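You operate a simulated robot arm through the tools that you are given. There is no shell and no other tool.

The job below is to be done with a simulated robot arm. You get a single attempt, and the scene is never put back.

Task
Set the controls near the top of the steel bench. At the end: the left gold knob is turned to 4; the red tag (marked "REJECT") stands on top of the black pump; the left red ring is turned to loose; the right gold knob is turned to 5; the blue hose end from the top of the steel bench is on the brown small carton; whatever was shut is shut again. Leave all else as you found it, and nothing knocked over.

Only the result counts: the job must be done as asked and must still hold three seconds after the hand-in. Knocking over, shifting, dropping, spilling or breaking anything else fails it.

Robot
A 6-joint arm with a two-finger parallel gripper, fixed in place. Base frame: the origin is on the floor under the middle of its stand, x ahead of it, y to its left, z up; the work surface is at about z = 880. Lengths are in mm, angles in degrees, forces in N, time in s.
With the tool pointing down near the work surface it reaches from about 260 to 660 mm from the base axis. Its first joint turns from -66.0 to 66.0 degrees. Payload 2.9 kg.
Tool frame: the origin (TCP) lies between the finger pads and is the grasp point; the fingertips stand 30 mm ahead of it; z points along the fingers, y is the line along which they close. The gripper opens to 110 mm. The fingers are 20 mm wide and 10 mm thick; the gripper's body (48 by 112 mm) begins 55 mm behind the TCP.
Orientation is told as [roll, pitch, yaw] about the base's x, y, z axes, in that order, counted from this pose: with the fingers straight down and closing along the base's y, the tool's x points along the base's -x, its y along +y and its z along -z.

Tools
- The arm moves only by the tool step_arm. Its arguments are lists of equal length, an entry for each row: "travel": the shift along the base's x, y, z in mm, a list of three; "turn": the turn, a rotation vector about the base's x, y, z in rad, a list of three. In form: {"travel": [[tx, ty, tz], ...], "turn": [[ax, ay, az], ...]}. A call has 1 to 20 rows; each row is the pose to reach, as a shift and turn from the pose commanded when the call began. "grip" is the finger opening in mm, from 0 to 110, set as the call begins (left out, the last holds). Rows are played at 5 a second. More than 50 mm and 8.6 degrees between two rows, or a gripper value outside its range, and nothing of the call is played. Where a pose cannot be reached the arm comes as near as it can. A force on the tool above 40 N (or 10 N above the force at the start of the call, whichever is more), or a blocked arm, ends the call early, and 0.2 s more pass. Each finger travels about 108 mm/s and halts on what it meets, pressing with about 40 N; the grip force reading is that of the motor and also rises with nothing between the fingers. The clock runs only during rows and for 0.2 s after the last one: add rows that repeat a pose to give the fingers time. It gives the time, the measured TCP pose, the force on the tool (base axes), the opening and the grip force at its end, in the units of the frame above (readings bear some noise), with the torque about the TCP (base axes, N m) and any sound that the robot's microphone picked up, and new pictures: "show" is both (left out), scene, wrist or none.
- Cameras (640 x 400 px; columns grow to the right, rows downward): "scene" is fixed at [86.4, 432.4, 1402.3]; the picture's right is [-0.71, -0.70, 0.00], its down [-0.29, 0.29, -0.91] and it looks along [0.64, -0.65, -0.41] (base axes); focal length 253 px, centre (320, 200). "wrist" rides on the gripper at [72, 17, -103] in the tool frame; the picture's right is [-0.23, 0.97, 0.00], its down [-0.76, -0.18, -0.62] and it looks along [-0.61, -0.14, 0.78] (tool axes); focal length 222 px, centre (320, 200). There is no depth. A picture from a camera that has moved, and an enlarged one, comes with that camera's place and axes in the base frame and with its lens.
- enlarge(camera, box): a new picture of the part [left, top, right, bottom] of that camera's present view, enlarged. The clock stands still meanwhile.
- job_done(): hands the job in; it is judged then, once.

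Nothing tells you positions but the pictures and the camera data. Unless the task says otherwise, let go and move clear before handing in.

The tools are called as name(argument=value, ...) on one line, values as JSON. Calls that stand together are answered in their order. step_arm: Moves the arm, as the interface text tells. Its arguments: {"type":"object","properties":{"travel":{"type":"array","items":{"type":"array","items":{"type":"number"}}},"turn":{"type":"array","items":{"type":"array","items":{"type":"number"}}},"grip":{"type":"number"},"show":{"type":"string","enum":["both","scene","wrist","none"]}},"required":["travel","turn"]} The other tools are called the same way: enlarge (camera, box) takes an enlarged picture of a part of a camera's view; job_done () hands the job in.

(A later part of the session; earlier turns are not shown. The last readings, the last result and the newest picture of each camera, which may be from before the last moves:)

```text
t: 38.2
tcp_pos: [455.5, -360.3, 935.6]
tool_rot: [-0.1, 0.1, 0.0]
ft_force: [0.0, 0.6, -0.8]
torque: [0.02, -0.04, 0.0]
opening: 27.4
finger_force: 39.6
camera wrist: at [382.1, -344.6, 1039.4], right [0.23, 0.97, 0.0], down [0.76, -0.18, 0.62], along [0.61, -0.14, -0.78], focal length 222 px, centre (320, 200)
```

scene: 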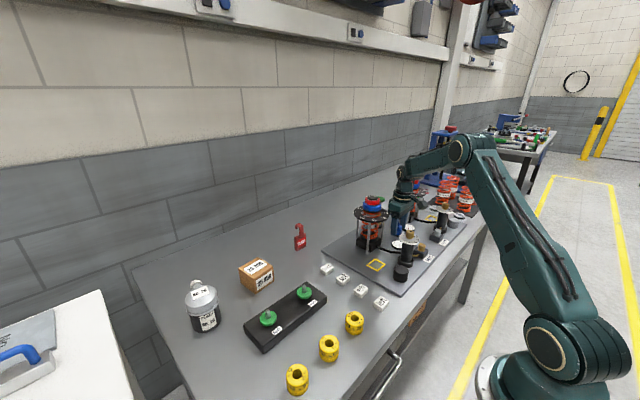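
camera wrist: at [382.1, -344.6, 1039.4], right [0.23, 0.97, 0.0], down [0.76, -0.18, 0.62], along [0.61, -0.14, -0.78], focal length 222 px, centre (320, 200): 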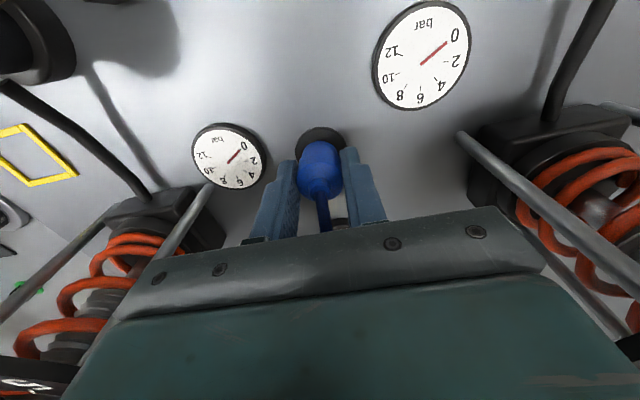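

It lifts with almost no force. I'll continue upward and check that the plug and its hose come along cleanly.

step_arm(travel=[[0, 0, 10], [0, 0, 25], [0, 0, 40]], turn=[[0, 0, 0], [0, 0, 0], [0, 0, 0]], show="both")

enlarge(camera="wrist", box=[250, 100, 390, 230])

enlarge(camera="scene", box=[360, 180, 440, 250])

```text
t: 39.0
tcp_pos: [456.7, -361.2, 975.8]
tool_rot: [0.0, 0.0, 0.0]
ft_force: [0.4, 0.5, -1.1]
torque: [0.02, -0.01, 0.02]
opening: 27.7
finger_force: 40.3
camera wrist: at [383.1, -343.4, 1079.2], right [0.23, 0.97, 0.0], down [0.76, -0.18, 0.62], along [0.61, -0.14, -0.78], focal length 222 px, centre (320, 200)
```

scene: 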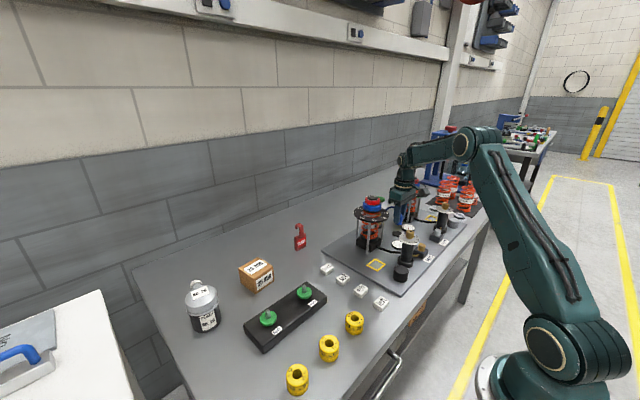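
wrist: 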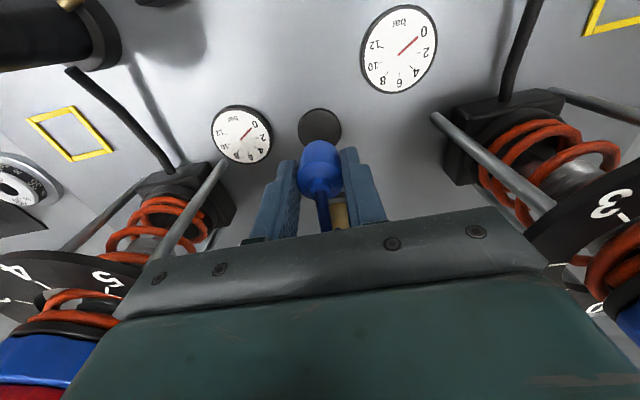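

```text
3.08 times, centred on (320, 165) of wrist
camera zoom: at [383.1, -343.4, 1079.2], right [0.23, 0.97, 0.0], down [0.76, -0.18, 0.62], along [0.61, -0.14, -0.78], focal length 684 px, centre (320, 308)
```

zoom: 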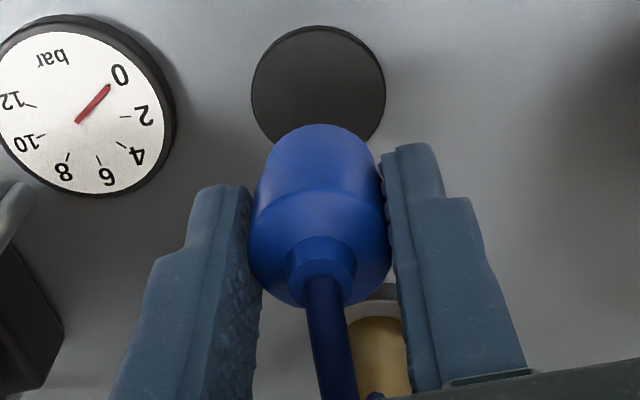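

```text
5.71 times, centred on (400, 215) of scene
camera zoom: at [86.4, 432.4, 1402.3], right [-0.71, -0.7, 0.0], down [-0.29, 0.29, -0.91], along [0.64, -0.65, -0.41], focal length 1447 px, centre (-137, 114)
```

zoom: 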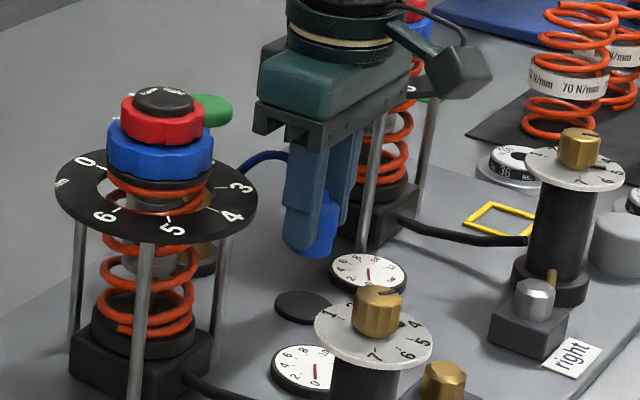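

The plug lifts freely and the hose follows. I'll raise it to clear the green pump knob, then carry it around the far (+x) side of the left stack so the hose doesn't drape over it.

step_arm(travel=[[0, 0, 30], [0, 0, 60], [0, 0, 90]], turn=[[0, 0, 0], [0, 0, 0], [0, 0, 0]], show="both")

enlarge(camera="scene", box=[350, 150, 450, 250])

```text
t: 39.8
tcp_pos: [455.8, -360.0, 1066.4]
tool_rot: [-0.2, 0.0, 0.1]
ft_force: [0.0, 0.1, -1.7]
torque: [0.0, 0.06, -0.02]
opening: 27.7
finger_force: 39.7
camera wrist: at [382.6, -343.8, 1168.8], right [0.23, 0.97, 0.0], down [0.76, -0.18, 0.62], along [0.61, -0.14, -0.78], focal length 222 px, centre (320, 200)
```

scene: 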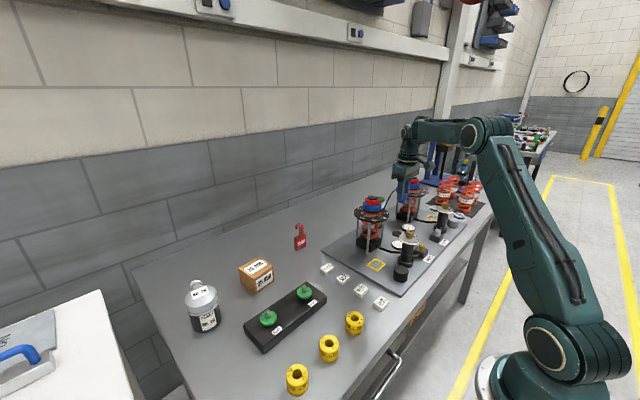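
wrist: 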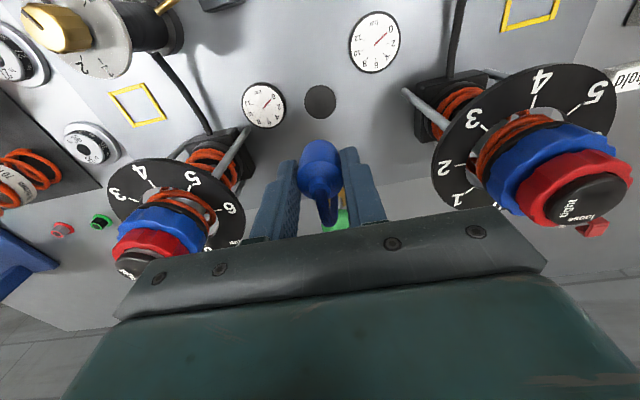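

```text
4.00 times, centred on (400, 200) of scene
camera zoom: at [86.4, 432.4, 1402.3], right [-0.71, -0.7, 0.0], down [-0.29, 0.29, -0.91], along [0.64, -0.65, -0.41], focal length 1013 px, centre (0, 200)
```

zoom: 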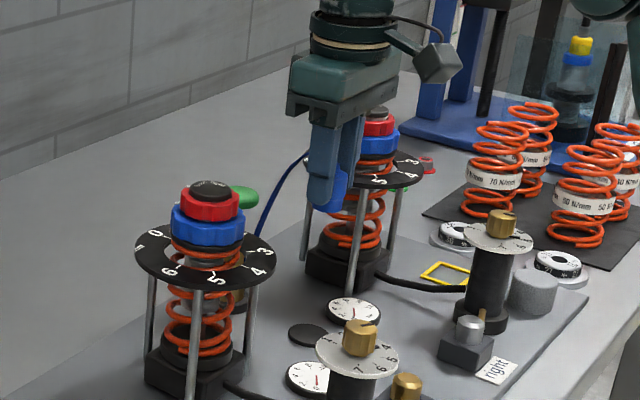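

step_arm(travel=[[31, 20, 0], [62, 40, 0], [93, 60, 0], [124, 85, 0], [128, 125, 0], [130, 165, 0]], turn=[[0, 0, 0], [0, 0, 0], [0, 0, 0], [0, 0, 0], [0, 0, 0], [0, 0, 0]], show="both")

enlarge(camera="scene", box=[330, 130, 450, 250])

```text
t: 41.2
tcp_pos: [586.1, -197.7, 1066.1]
tool_rot: [-0.2, -0.1, 0.0]
ft_force: [-0.1, -0.7, -0.5]
torque: [-0.02, -0.02, 0.01]
opening: 27.7
finger_force: 40.5
camera wrist: at [513.3, -181.2, 1170.3], right [0.23, 0.97, 0.0], down [0.76, -0.18, 0.62], along [0.61, -0.14, -0.78], focal length 222 px, centre (320, 200)
```

scene: 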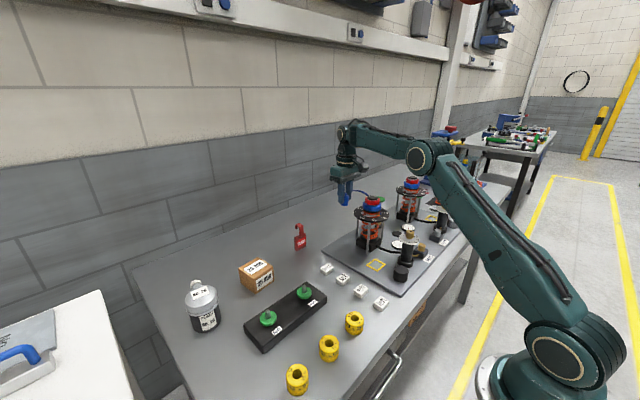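
wrist: 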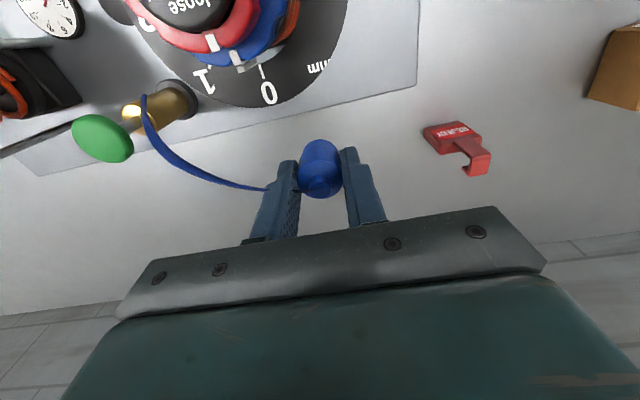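

```text
3.33 times, centred on (390, 190) of scene
camera zoom: at [86.5, 432.3, 1402.3], right [-0.71, -0.7, 0.0], down [-0.29, 0.29, -0.91], along [0.64, -0.65, -0.41], focal length 844 px, centre (87, 233)
```

zoom: 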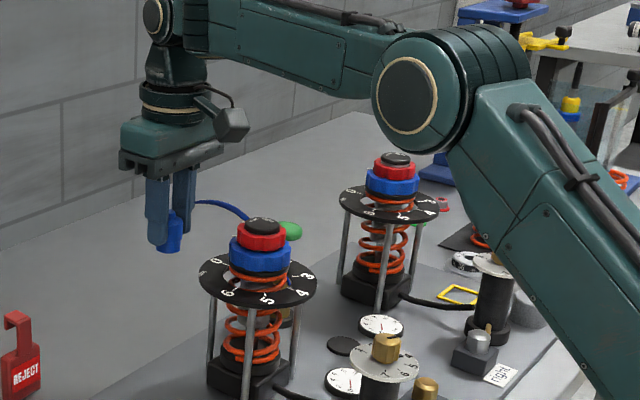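

The hose follows behind the stack with no load. I'll continue toward the carton and stop short to see it clearly.

step_arm(travel=[[0, 45, 0], [0, 90, 0], [0, 135, 0], [-10, 180, 0], [-20, 225, 0], [-35, 265, 0]], turn=[[0, 0, 0], [0, 0, 0], [0, 0, 0], [0, 0, 0], [0, 0, 0], [0, 0, 0]], show="both")

enlarge(camera="wrist", box=[320, 30, 560, 210])

```text
t: 42.6
tcp_pos: [549.8, 70.7, 1067.5]
tool_rot: [-0.1, 0.0, 0.1]
ft_force: [0.2, -0.6, -0.3]
torque: [0.02, -0.03, 0.01]
opening: 27.5
finger_force: 39.7
camera wrist: at [477.6, 86.7, 1171.0], right [0.23, 0.97, 0.0], down [0.76, -0.18, 0.62], along [0.61, -0.14, -0.78], focal length 222 px, centre (320, 200)
```

scene: 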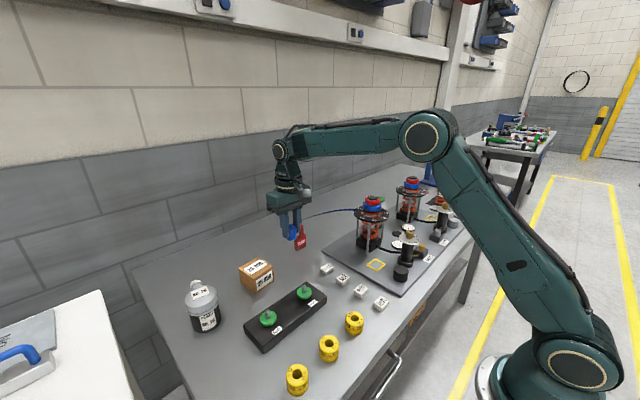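
wrist: 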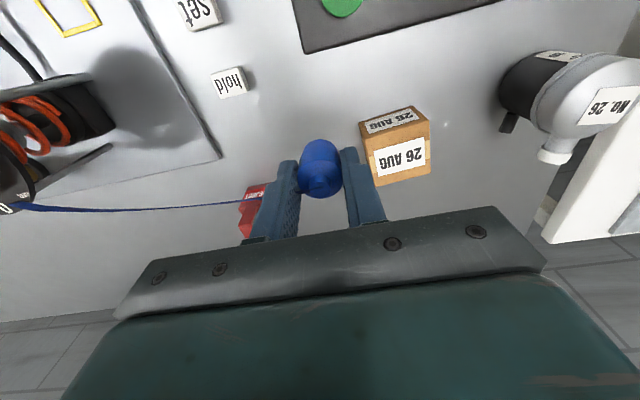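

```text
2.22 times, centred on (440, 120) of wrist
camera zoom: at [477.6, 86.7, 1171.0], right [0.23, 0.97, 0.0], down [0.76, -0.18, 0.62], along [0.61, -0.14, -0.78], focal length 494 px, centre (53, 378)
```

zoom: 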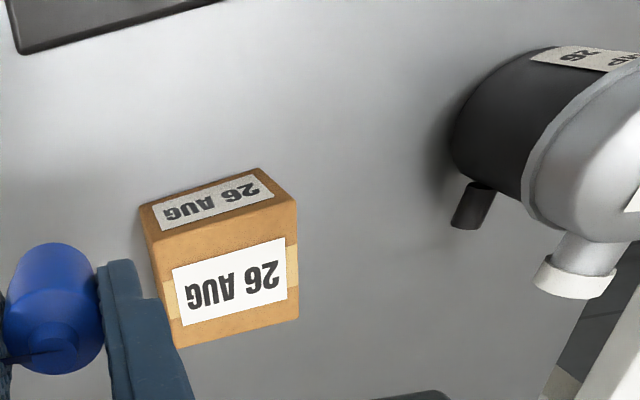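

The carton's top face is about 67 mm square, centred near (619, 150) at z≈934. I'll carry the plug over to about (613, 150) and descend partway.

step_arm(travel=[[20, 30, 0], [42, 58, 0], [63, 79, 0], [63, 79, -25], [63, 79, -50], [63, 79, -68]], turn=[[0, 0, 0], [0, 0, 0], [0, 0, 0], [0, 0, 0], [0, 0, 0], [0, 0, 0]], show="both")

enlarge(camera="wrist", box=[240, 80, 400, 210])

enlarge(camera="scene", box=[220, 200, 320, 300])

```text
t: 44.0
tcp_pos: [613.5, 146.0, 998.3]
tool_rot: [-0.1, 0.0, 0.0]
ft_force: [0.9, -0.4, -1.1]
torque: [-0.02, 0.03, 0.02]
opening: 27.5
finger_force: 39.7
camera wrist: at [540.5, 163.8, 1102.2], right [0.23, 0.97, 0.0], down [0.76, -0.18, 0.62], along [0.61, -0.14, -0.78], focal length 222 px, centre (320, 200)
```

scene: 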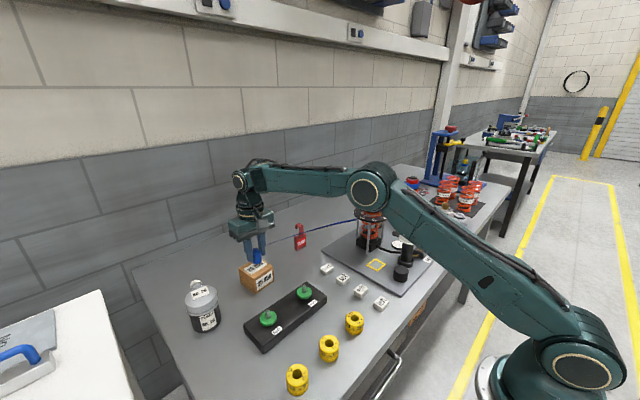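
wrist: 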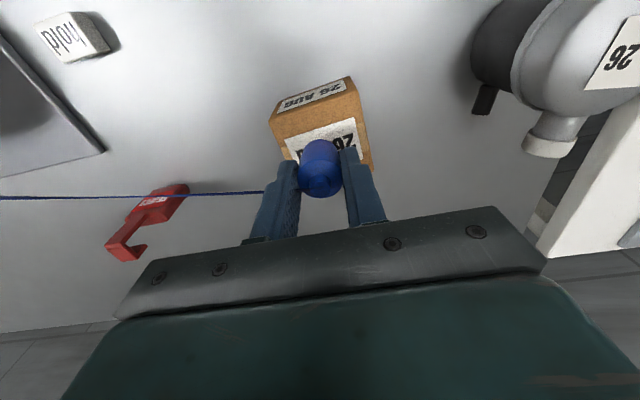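

```text
3.08 times, centred on (320, 145) of wrist
camera zoom: at [540.5, 163.8, 1102.2], right [0.23, 0.97, 0.0], down [0.76, -0.18, 0.62], along [0.61, -0.14, -0.78], focal length 684 px, centre (320, 369)
```

zoom: 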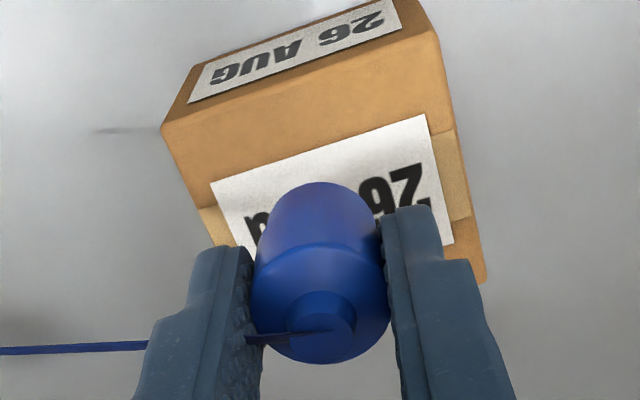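

```text
4.00 times, centred on (270, 250) of scene
camera zoom: at [86.4, 432.4, 1402.3], right [-0.71, -0.7, 0.0], down [-0.29, 0.29, -0.91], along [0.64, -0.65, -0.41], focal length 1013 px, centre (520, 0)
```

zoom: 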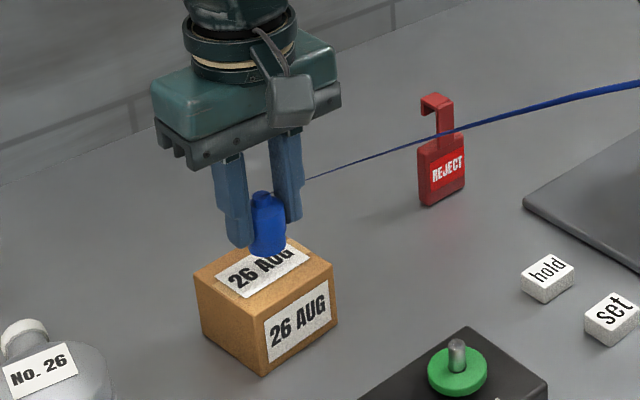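

The plug is over the carton top. I'll shift slightly toward its centre and descend to just above contact.

step_arm(travel=[[4, 2.5, 0], [4, 2.5, -10], [4, 2.5, -18], [4, 2.5, -21]], turn=[[0, 0, 0], [0, 0, 0], [0, 0, 0], [0, 0, 0]], show="none")

enlarge(camera="scene", box=[230, 240, 290, 300])

enlarge(camera="wrist", box=[240, 80, 400, 210])

```text
t: 45.0
tcp_pos: [616.5, 148.7, 977.8]
tool_rot: [0.0, -0.1, 0.1]
ft_force: [-1.1, -0.3, 2.5]
torque: [0.01, 0.06, -0.03]
opening: 27.6
finger_force: 40.4
```

```text
6.67 times, centred on (260, 270) of scene
camera zoom: at [86.3, 432.3, 1402.4], right [-0.71, -0.7, 0.0], down [-0.29, 0.29, -0.91], along [0.64, -0.65, -0.41], focal length 1688 px, centre (720, -267)
```

zoom: 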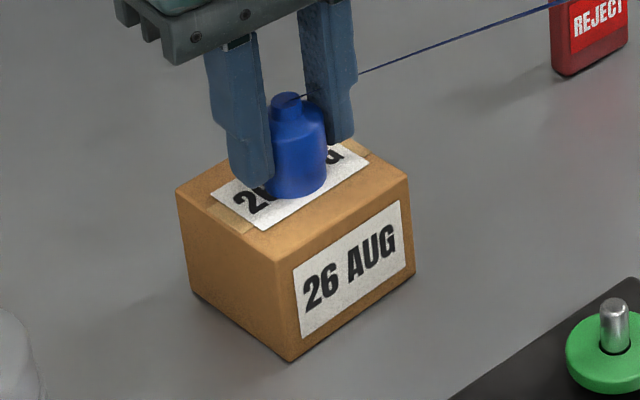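

```text
3.08 times, centred on (320, 145) of wrist
camera zoom: at [543.9, 165.4, 1081.1], right [0.23, 0.97, 0.0], down [0.76, -0.18, 0.62], along [0.61, -0.14, -0.78], focal length 684 px, centre (320, 369)
```

zoom: 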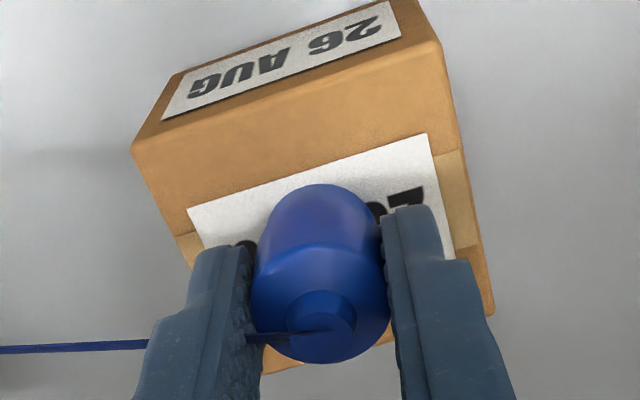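

It looks nearly in contact. I'll descend in small steps and watch the vertical force.

step_arm(travel=[[0, 0, -1], [0, 0, -2]], turn=[[0, 0, 0], [0, 0, 0]], show="none")

```text
t: 45.6
tcp_pos: [618.9, 148.6, 976.2]
tool_rot: [0.1, -0.1, 0.1]
ft_force: [-3.3, -2.6, 15.2]
torque: [-0.04, 0.17, 0.02]
opening: 27.6
finger_force: 40.4
```

Contact is made at 15 N. I'll ease off 0.7 mm, open gently, and check that the plug stands.

step_arm(travel=[[0, 0, 0.7], [0, 0, 0.7]], turn=[[0, 0, 0], [0, 0, 0]], show="none")

step_arm(travel=[[0, 0, 0], [0, 0, 0], [0, 0, 0]], turn=[[0, 0, 0], [0, 0, 0], [0, 0, 0]], grip=50, show="none")

enlarge(camera="scene", box=[230, 240, 290, 300])

```text
t: 46.2
tcp_pos: [618.1, 149.4, 977.1]
tool_rot: [-0.1, 0.0, 0.2]
ft_force: [4.3, -1.0, 9.4]
torque: [0.01, -0.08, -0.06]
opening: 27.6
finger_force: 39.7
```

```text
t: 47.0
tcp_pos: [617.8, 149.0, 975.7]
tool_rot: [0.0, 0.0, 0.2]
ft_force: [-0.1, 0.4, 0.6]
torque: [-0.02, -0.01, 0.0]
opening: 50.1
finger_force: 0.0
```

```text
6.67 times, centred on (260, 270) of scene
camera zoom: at [86.4, 432.4, 1402.3], right [-0.71, -0.7, 0.0], down [-0.29, 0.29, -0.91], along [0.64, -0.65, -0.41], focal length 1688 px, centre (720, -267)
```

zoom: 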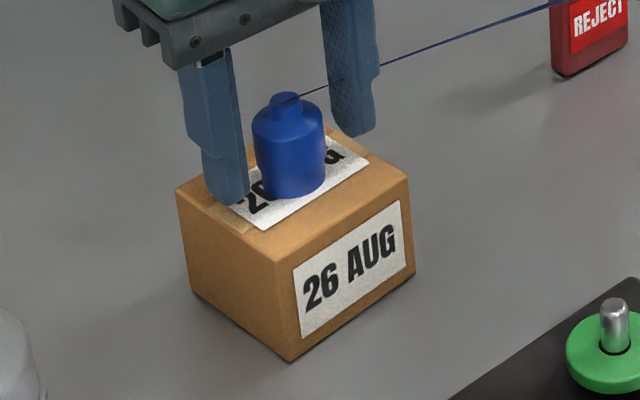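

The plug stands on the carton. Rising straight up clear of it, then on to the red tag.

step_arm(travel=[[0, 0, 20], [0, 0, 50], [0, 0, 90], [-10, -20, 110]], turn=[[0, 0, 0], [0, 0, 0], [0, 0, 0], [0, 0, 0]], show="both")

enlarge(camera="scene", box=[180, 200, 320, 340])

enlarge(camera="wrist", box=[150, 30, 640, 260])

```text
t: 48.0
tcp_pos: [609.1, 129.2, 1085.0]
tool_rot: [-0.1, -0.1, 0.1]
ft_force: [-0.2, 0.7, -1.1]
torque: [0.02, -0.03, 0.03]
opening: 50.1
finger_force: 0.1
camera wrist: at [535.0, 146.3, 1189.2], right [0.22, 0.97, 0.0], down [0.76, -0.18, 0.62], along [0.61, -0.14, -0.78], focal length 222 px, centre (320, 200)
```

scene: 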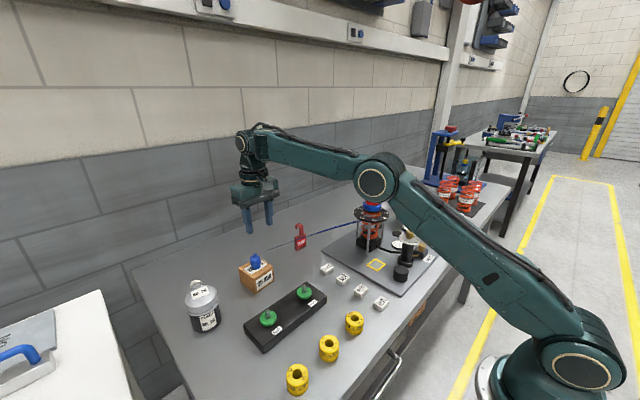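
wrist: 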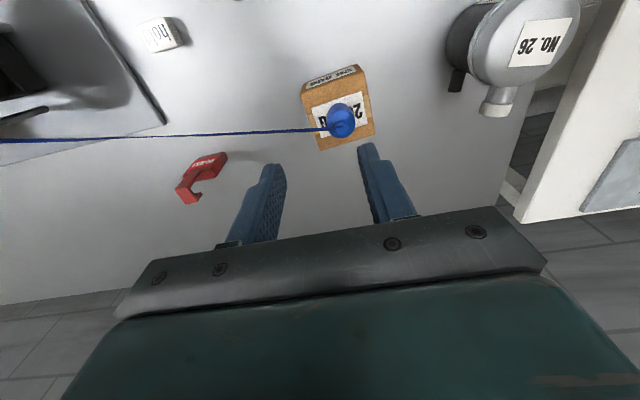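

```text
2.86 times, centred on (250, 270) of scene
camera zoom: at [86.4, 432.4, 1402.4], right [-0.71, -0.7, 0.0], down [-0.29, 0.29, -0.91], along [0.64, -0.65, -0.41], focal length 724 px, centre (520, 0)
```

zoom: 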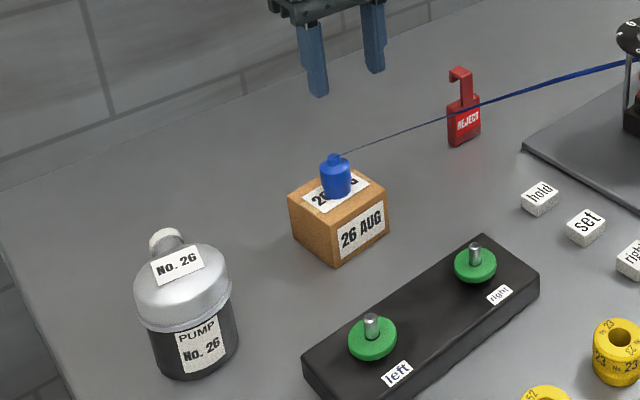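

```text
1.31 times, centred on (395, 145) of wrist
camera zoom: at [535.0, 146.3, 1189.2], right [0.22, 0.97, 0.0], down [0.76, -0.18, 0.62], along [0.61, -0.14, -0.78], focal length 290 px, centre (222, 272)
```

zoom: 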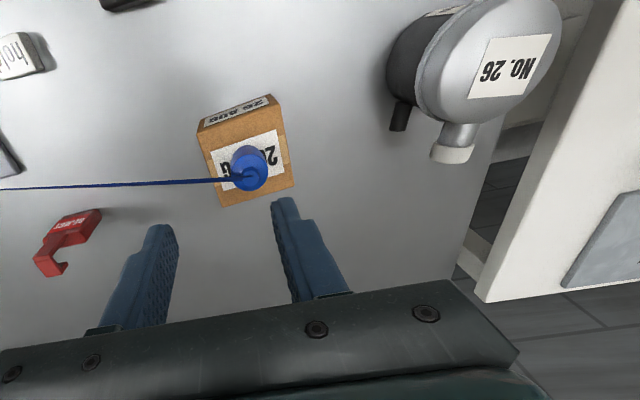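

The plug stands on the carton. Before picking the tag, I'll take a closer look at the pump's top to see where the tag can stand.

step_arm(travel=[[-20, 35, 10], [-40, 70, 20], [-55, 105, 30], [-65, 130, 30]], turn=[[0, 0, 0], [0, 0, 0], [0, 0, 0], [0, 0, 0]], show="wrist")

enlarge(camera="wrist", box=[290, 60, 450, 210])

enlarge(camera="scene", box=[170, 260, 240, 340])

```text
t: 49.0
tcp_pos: [543.6, 262.8, 1117.0]
tool_rot: [-0.1, 0.1, 0.2]
ft_force: [-1.0, 0.5, -0.3]
torque: [-0.01, -0.01, -0.01]
opening: 50.0
finger_force: 0.0
camera wrist: at [471.2, 278.2, 1220.4], right [0.23, 0.97, 0.0], down [0.76, -0.18, 0.62], along [0.61, -0.14, -0.78], focal length 222 px, centre (320, 200)
```

wrist: 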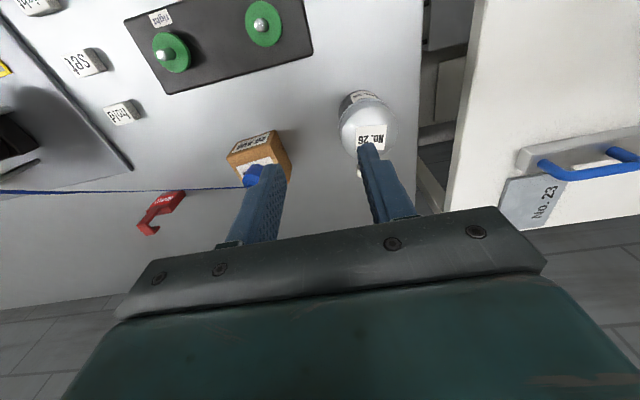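

```text
2.67 times, centred on (370, 135) of wrist
camera zoom: at [471.2, 278.2, 1220.4], right [0.23, 0.97, 0.0], down [0.76, -0.18, 0.62], along [0.61, -0.14, -0.78], focal length 592 px, centre (187, 373)
```

zoom: 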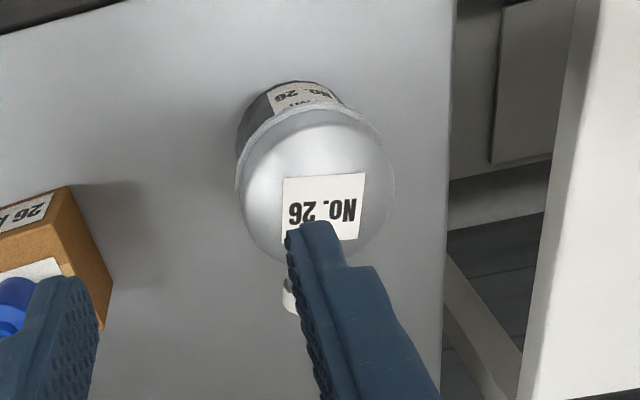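

```text
5.00 times, centred on (205, 300) of scene
camera zoom: at [86.4, 432.4, 1402.3], right [-0.71, -0.7, 0.0], down [-0.29, 0.29, -0.91], along [0.64, -0.65, -0.41], focal length 1266 px, centre (895, -300)
```

zoom: 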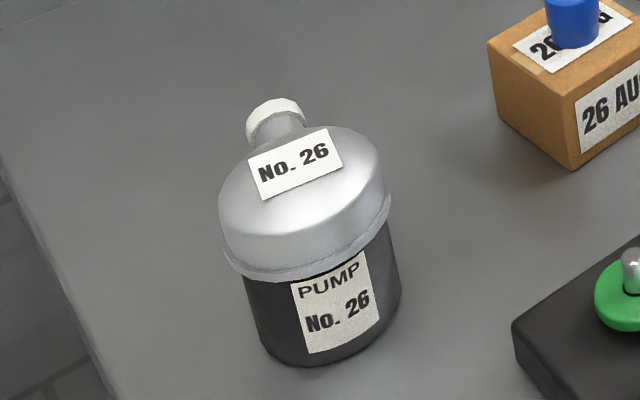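

enlarge(camera="wrist", box=[330, 80, 400, 160])

enlarge(camera="scene", box=[185, 275, 225, 335])

enlarge(camera="scene", box=[280, 215, 320, 255])

```text
5.00 times, centred on (365, 120) of wrist
camera zoom: at [471.2, 278.2, 1220.4], right [0.23, 0.97, 0.0], down [0.76, -0.18, 0.62], along [0.61, -0.14, -0.78], focal length 1111 px, centre (95, 600)
```

zoom: 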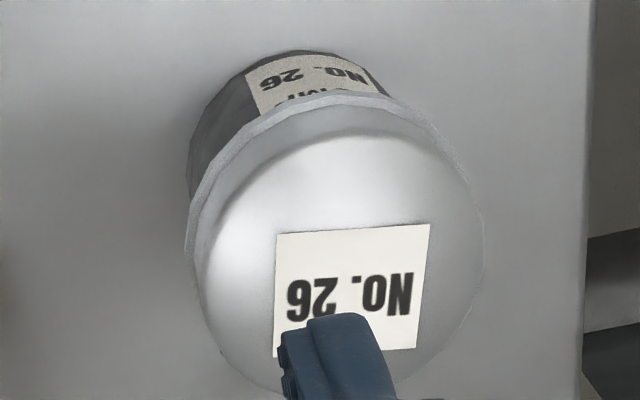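

```text
6.67 times, centred on (205, 305) of scene
camera zoom: at [86.4, 432.4, 1402.3], right [-0.71, -0.7, 0.0], down [-0.29, 0.29, -0.91], along [0.64, -0.65, -0.41], focal length 1688 px, centre (1087, -500)
```

zoom: 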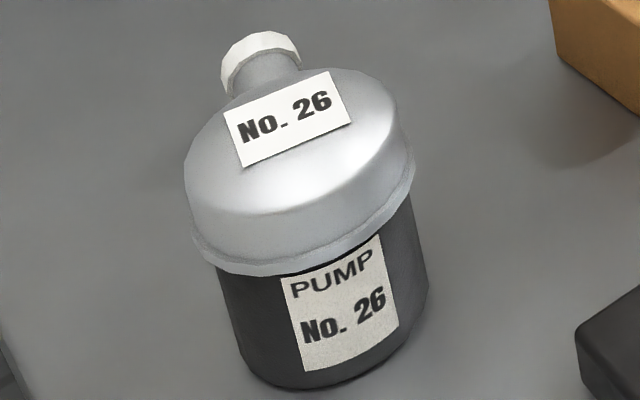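

```text
10.00 times, centred on (300, 235) of scene
camera zoom: at [86.4, 432.4, 1402.3], right [-0.71, -0.7, 0.0], down [-0.29, 0.29, -0.91], along [0.64, -0.65, -0.41], focal length 2533 px, centre (520, -150)
```

zoom: 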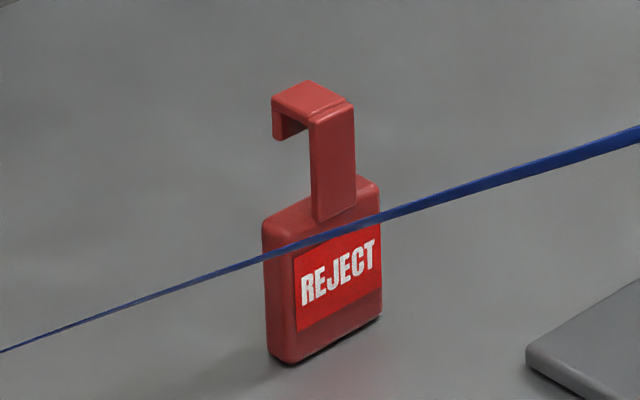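

The pump top is at about (585.5, 313.5) with z≈975 and looks wide and near flat. The tag is about 43 × 15 mm at its base and 80 mm tall. I'll move to hover near the tag.

step_arm(travel=[[5, -45, 0], [12, -90, 0], [20, -135, 0], [28, -180, 0], [36, -225, -10], [44, -270, -25], [52, -314, -45]], turn=[[0, 0, 0], [0, 0, 0], [0, 0, 0], [0, 0, 0], [0, 0, 0], [0, 0, 0], [0, 0, 0]], grip=74, show="both")

enlarge(camera="wrist", box=[250, 110, 390, 240])

```text
t: 50.6
tcp_pos: [593.8, -54.5, 1070.3]
tool_rot: [-0.1, -0.1, 0.1]
ft_force: [-0.1, -0.1, -0.2]
torque: [0.05, -0.02, -0.02]
opening: 74.1
finger_force: 0.0
camera wrist: at [521.4, -37.4, 1174.9], right [0.22, 0.97, 0.0], down [0.76, -0.17, 0.62], along [0.61, -0.14, -0.78], focal length 222 px, centre (320, 200)
```

scene: 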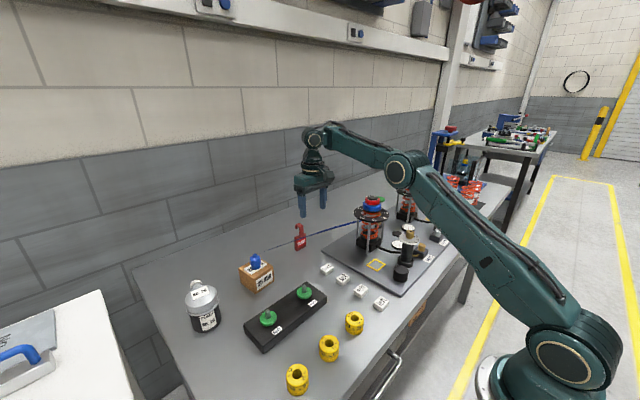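
wrist: 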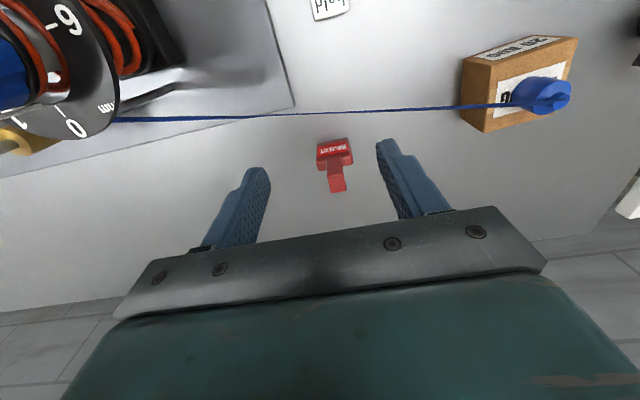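

```text
3.08 times, centred on (320, 175) of wrist
camera zoom: at [521.4, -37.4, 1174.9], right [0.22, 0.97, 0.0], down [0.76, -0.17, 0.62], along [0.61, -0.14, -0.78], focal length 684 px, centre (320, 277)
```

zoom: 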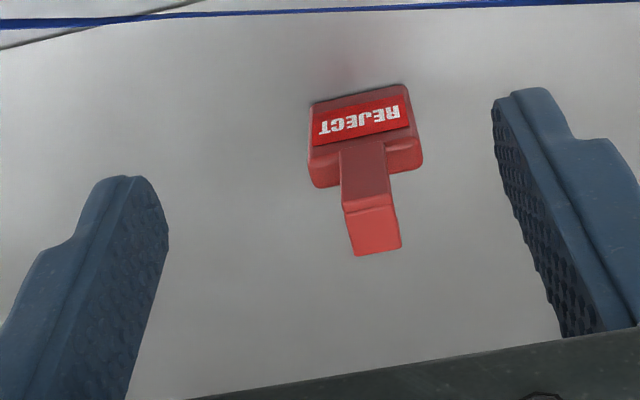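

The tag's base spans y -72.5 to -29 with its front at x≈650. I'll move over it with TCP at about (654, -50.6) and come down to just above the hook height.

step_arm(travel=[[20, 1.5, -10], [42, 3, -25], [60, 4, -45], [60, 4, -68]], turn=[[0, 0, 0], [0, 0, 0], [0, 0, 0], [0, 0, 0]], show="both")

enlarge(camera="wrist", box=[240, 90, 400, 220])

enlarge(camera="scene", box=[270, 190, 340, 260])

```text
t: 51.6
tcp_pos: [655.2, -48.9, 1004.7]
tool_rot: [-0.1, -0.1, 0.1]
ft_force: [-0.4, 0.4, 0.3]
torque: [0.03, -0.02, 0.06]
opening: 74.0
finger_force: 0.0
camera wrist: at [581.9, -32.6, 1107.8], right [0.23, 0.97, 0.0], down [0.76, -0.18, 0.62], along [0.61, -0.14, -0.78], focal length 222 px, centre (320, 200)
```

scene: 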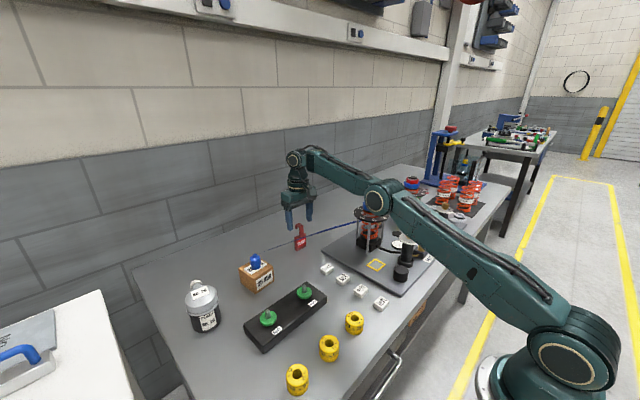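
wrist: 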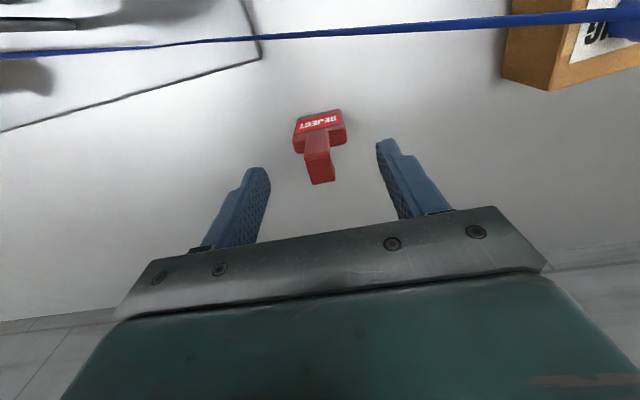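

```text
3.08 times, centred on (320, 155) of wrist
camera zoom: at [581.9, -32.6, 1107.8], right [0.23, 0.97, 0.0], down [0.76, -0.18, 0.62], along [0.61, -0.14, -0.78], focal length 684 px, centre (320, 338)
```

zoom: 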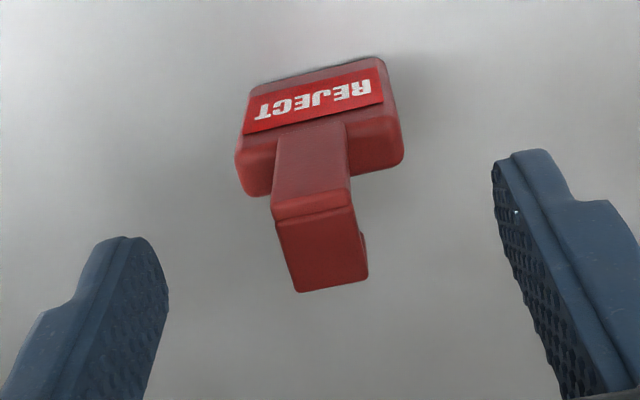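

```text
5.71 times, centred on (305, 225) of scene
camera zoom: at [86.4, 432.4, 1402.3], right [-0.71, -0.7, 0.0], down [-0.29, 0.29, -0.91], along [0.64, -0.65, -0.41], focal length 1447 px, centre (406, 57)
```

zoom: 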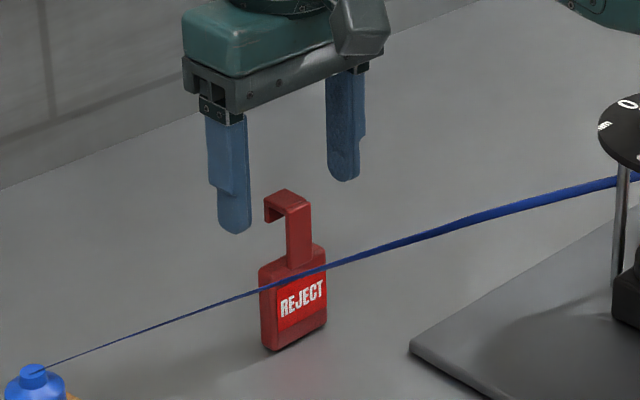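

The tag is square to the gripper and 1 mm off in y. I'll correct that and descend so the fingers straddle the plate.

step_arm(travel=[[0, -1.2, -20], [0, -1.2, -42], [0, -1.2, -62], [0, -1.2, -80]], turn=[[0, 0, 0], [0, 0, 0], [0, 0, 0], [0, 0, 0]], show="both")

enlarge(camera="wrist", box=[240, 90, 400, 220])

enlarge(camera="scene", box=[270, 200, 340, 270])

```text
t: 52.6
tcp_pos: [653.2, -51.2, 923.2]
tool_rot: [-0.1, 0.0, 0.1]
ft_force: [0.0, 0.2, 0.1]
torque: [-0.01, -0.02, 0.02]
opening: 73.9
finger_force: 0.0
camera wrist: at [580.4, -35.4, 1025.7], right [0.23, 0.97, 0.0], down [0.76, -0.18, 0.62], along [0.61, -0.14, -0.78], focal length 222 px, centre (320, 200)
```

scene: 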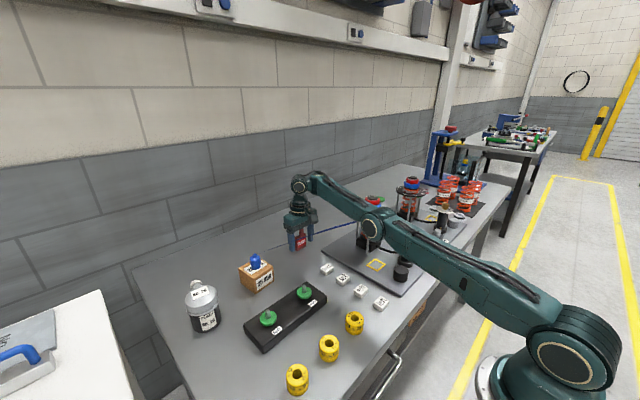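
wrist: 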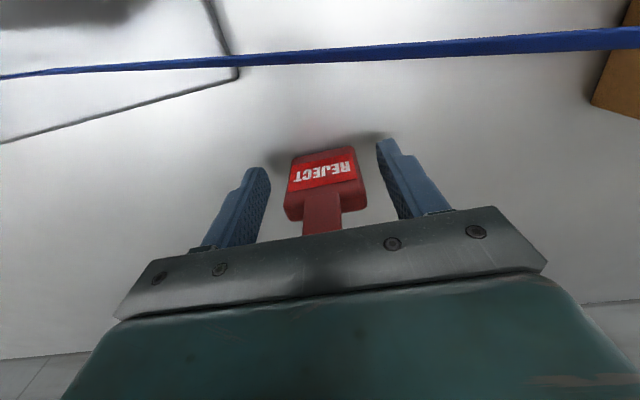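

```text
3.08 times, centred on (320, 155) of wrist
camera zoom: at [580.4, -35.4, 1025.7], right [0.23, 0.97, 0.0], down [0.76, -0.18, 0.62], along [0.61, -0.14, -0.78], focal length 684 px, centre (320, 338)
```

zoom: 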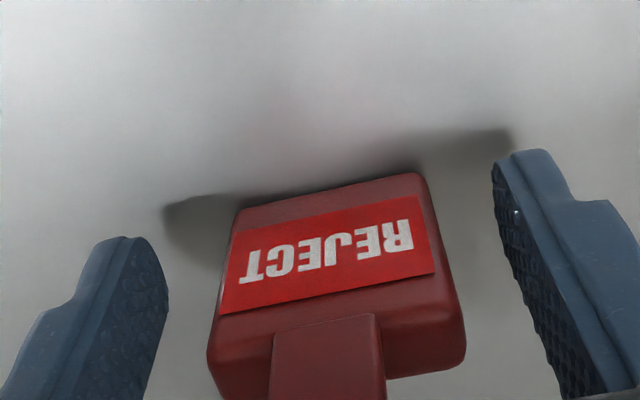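

```text
5.71 times, centred on (305, 235) of scene
camera zoom: at [86.4, 432.4, 1402.3], right [-0.71, -0.7, 0.0], down [-0.29, 0.29, -0.91], along [0.64, -0.65, -0.41], focal length 1447 px, centre (406, 0)
```

zoom: 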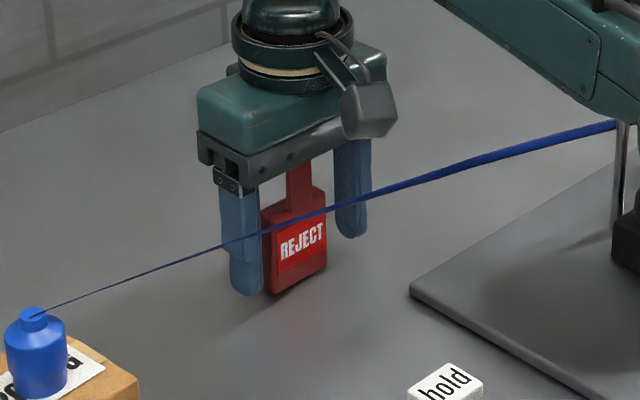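

The tag is between the fingers. Closing on the plate and lifting slightly.

step_arm(travel=[[0, 0, 0], [0, 0, 0], [0, 0, 0]], turn=[[0, 0, 0], [0, 0, 0], [0, 0, 0]], grip=34, show="none")

step_arm(travel=[[0, 0, 5], [0, 0, 15], [0, 0, 30]], turn=[[0, 0, 0], [0, 0, 0], [0, 0, 0]], show="both")

enlarge(camera="wrist", box=[240, 90, 400, 220])

enlarge(camera="scene", box=[270, 200, 340, 270])

```text
t: 53.4
tcp_pos: [653.4, -51.7, 921.5]
tool_rot: [-0.1, 0.0, 0.1]
ft_force: [0.4, 0.0, 0.0]
torque: [0.0, -0.03, -0.01]
opening: 44.9
finger_force: 40.1
```

```text
t: 54.2
tcp_pos: [654.0, -49.9, 953.6]
tool_rot: [-0.1, 0.0, 0.1]
ft_force: [-0.8, -0.4, 0.5]
torque: [0.02, -0.01, 0.01]
opening: 45.0
finger_force: 40.1
camera wrist: at [580.4, -34.9, 1056.8], right [0.23, 0.97, 0.0], down [0.76, -0.18, 0.62], along [0.61, -0.14, -0.78], focal length 222 px, centre (320, 200)
```

scene: 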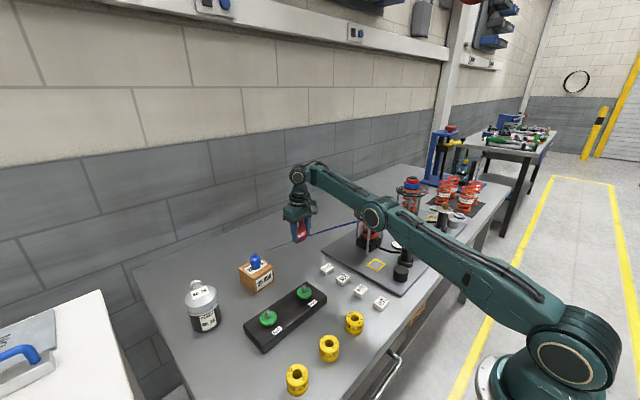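
wrist: 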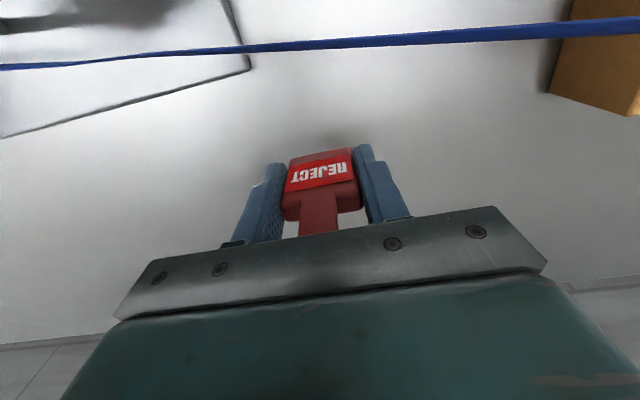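

```text
3.08 times, centred on (320, 155) of wrist
camera zoom: at [580.4, -34.9, 1056.8], right [0.23, 0.97, 0.0], down [0.76, -0.18, 0.62], along [0.61, -0.14, -0.78], focal length 684 px, centre (320, 338)
```

zoom: 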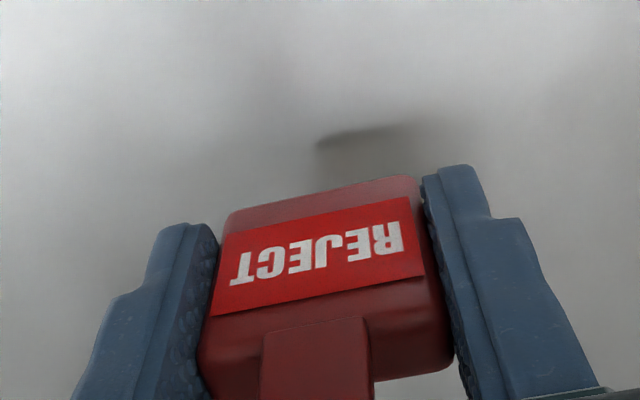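

```text
5.71 times, centred on (305, 235) of scene
camera zoom: at [86.4, 432.4, 1402.3], right [-0.71, -0.7, 0.0], down [-0.29, 0.29, -0.91], along [0.64, -0.65, -0.41], focal length 1447 px, centre (406, 0)
```

zoom: 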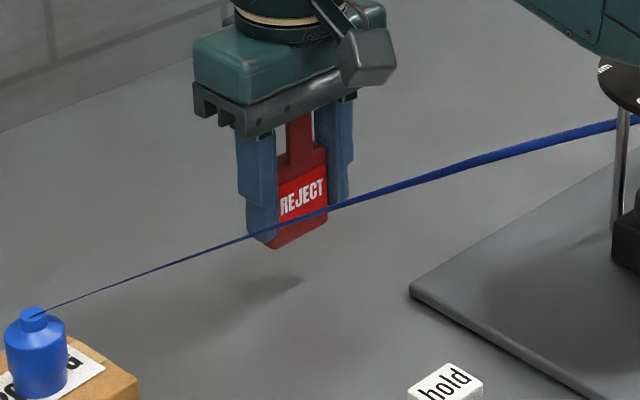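

The tag is held upright with its bottom about 43 mm below the TCP. I'll raise it clear of the plug and hose, then carry it toward the pump.

step_arm(travel=[[-2, 0, 30], [-6, 0, 60], [-15, 5, 90], [-28, 20, 120], [-40, 50, 131], [-48, 95, 131], [-54, 140, 131]], turn=[[0, 0, 0], [0, 0, 0], [0, 0, 0], [0, 0, 0], [0, 0, 0], [0, 0, 0], [0, 0, 0]], show="scene")

```text
t: 55.8
tcp_pos: [599.2, 88.6, 1083.9]
tool_rot: [0.0, 0.0, 0.1]
ft_force: [0.0, 0.2, -1.2]
torque: [0.01, 0.02, 0.03]
opening: 44.9
finger_force: 39.7
```

scene: 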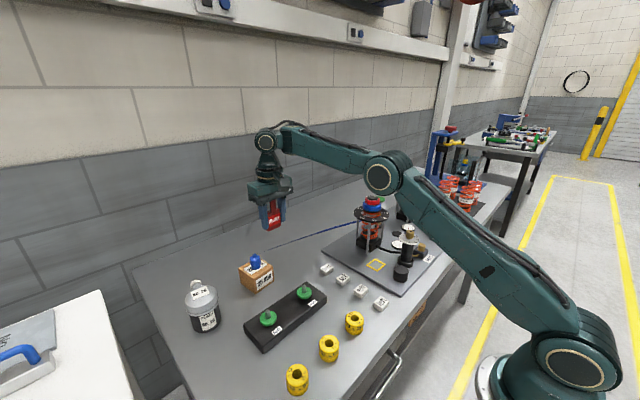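

step_arm(travel=[[-5, 45, 0], [-10, 90, 0], [-15, 135, 0], [-20, 180, -5], [-23, 210, -15], [-23, 222, -30]], turn=[[0, 0, 0], [0, 0, 0], [0, 0, 0], [0, 0, 0], [0, 0, 0], [0, 0, 0]], show="both")

enlarge(camera="wrist", box=[230, 50, 410, 220])

enlarge(camera="scene", box=[160, 220, 260, 340])

```text
t: 57.2
tcp_pos: [574.7, 309.2, 1052.8]
tool_rot: [0.0, 0.0, 0.1]
ft_force: [0.0, -0.6, -0.9]
torque: [0.01, -0.01, -0.01]
opening: 45.0
finger_force: 39.8
camera wrist: at [503.0, 326.6, 1156.7], right [0.23, 0.97, 0.0], down [0.76, -0.18, 0.62], along [0.61, -0.14, -0.78], focal length 222 px, centre (320, 200)
```

scene: 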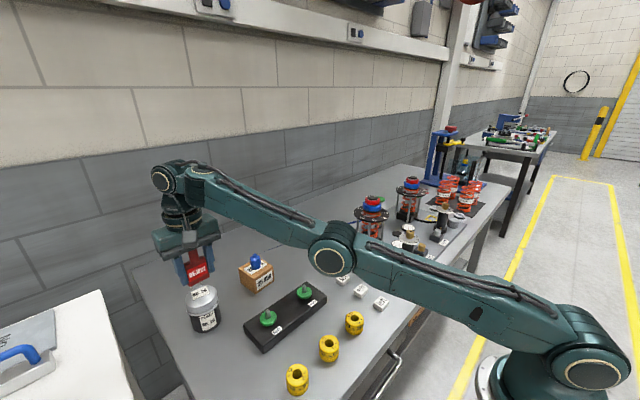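
wrist: 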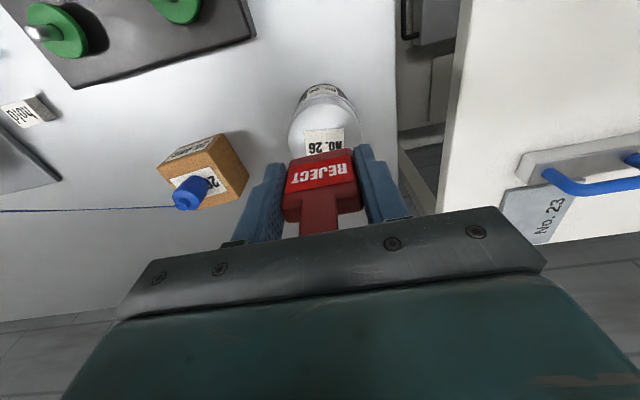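

```text
2.35 times, centred on (320, 135) of wrist
camera zoom: at [503.0, 326.6, 1156.7], right [0.23, 0.97, 0.0], down [0.76, -0.18, 0.62], along [0.61, -0.14, -0.78], focal length 523 px, centre (320, 353)
```

zoom: 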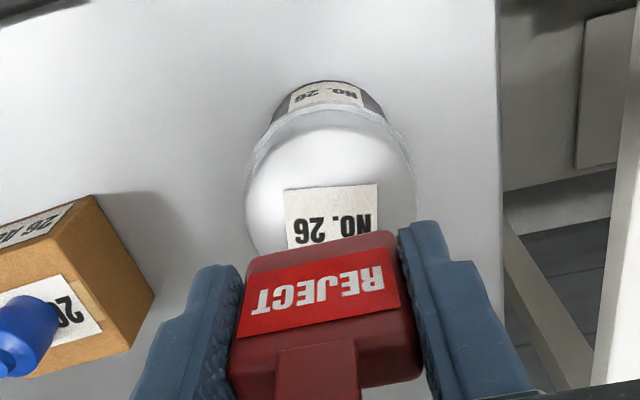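

```text
3.33 times, centred on (210, 280) of scene
camera zoom: at [86.4, 432.4, 1402.3], right [-0.71, -0.7, 0.0], down [-0.29, 0.29, -0.91], along [0.64, -0.65, -0.41], focal length 844 px, centre (687, -67)
```

zoom: 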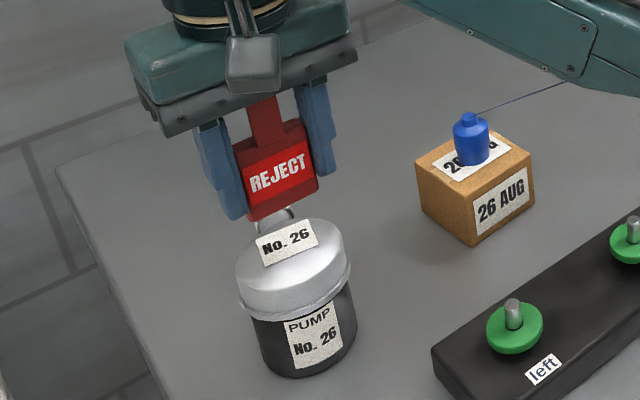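

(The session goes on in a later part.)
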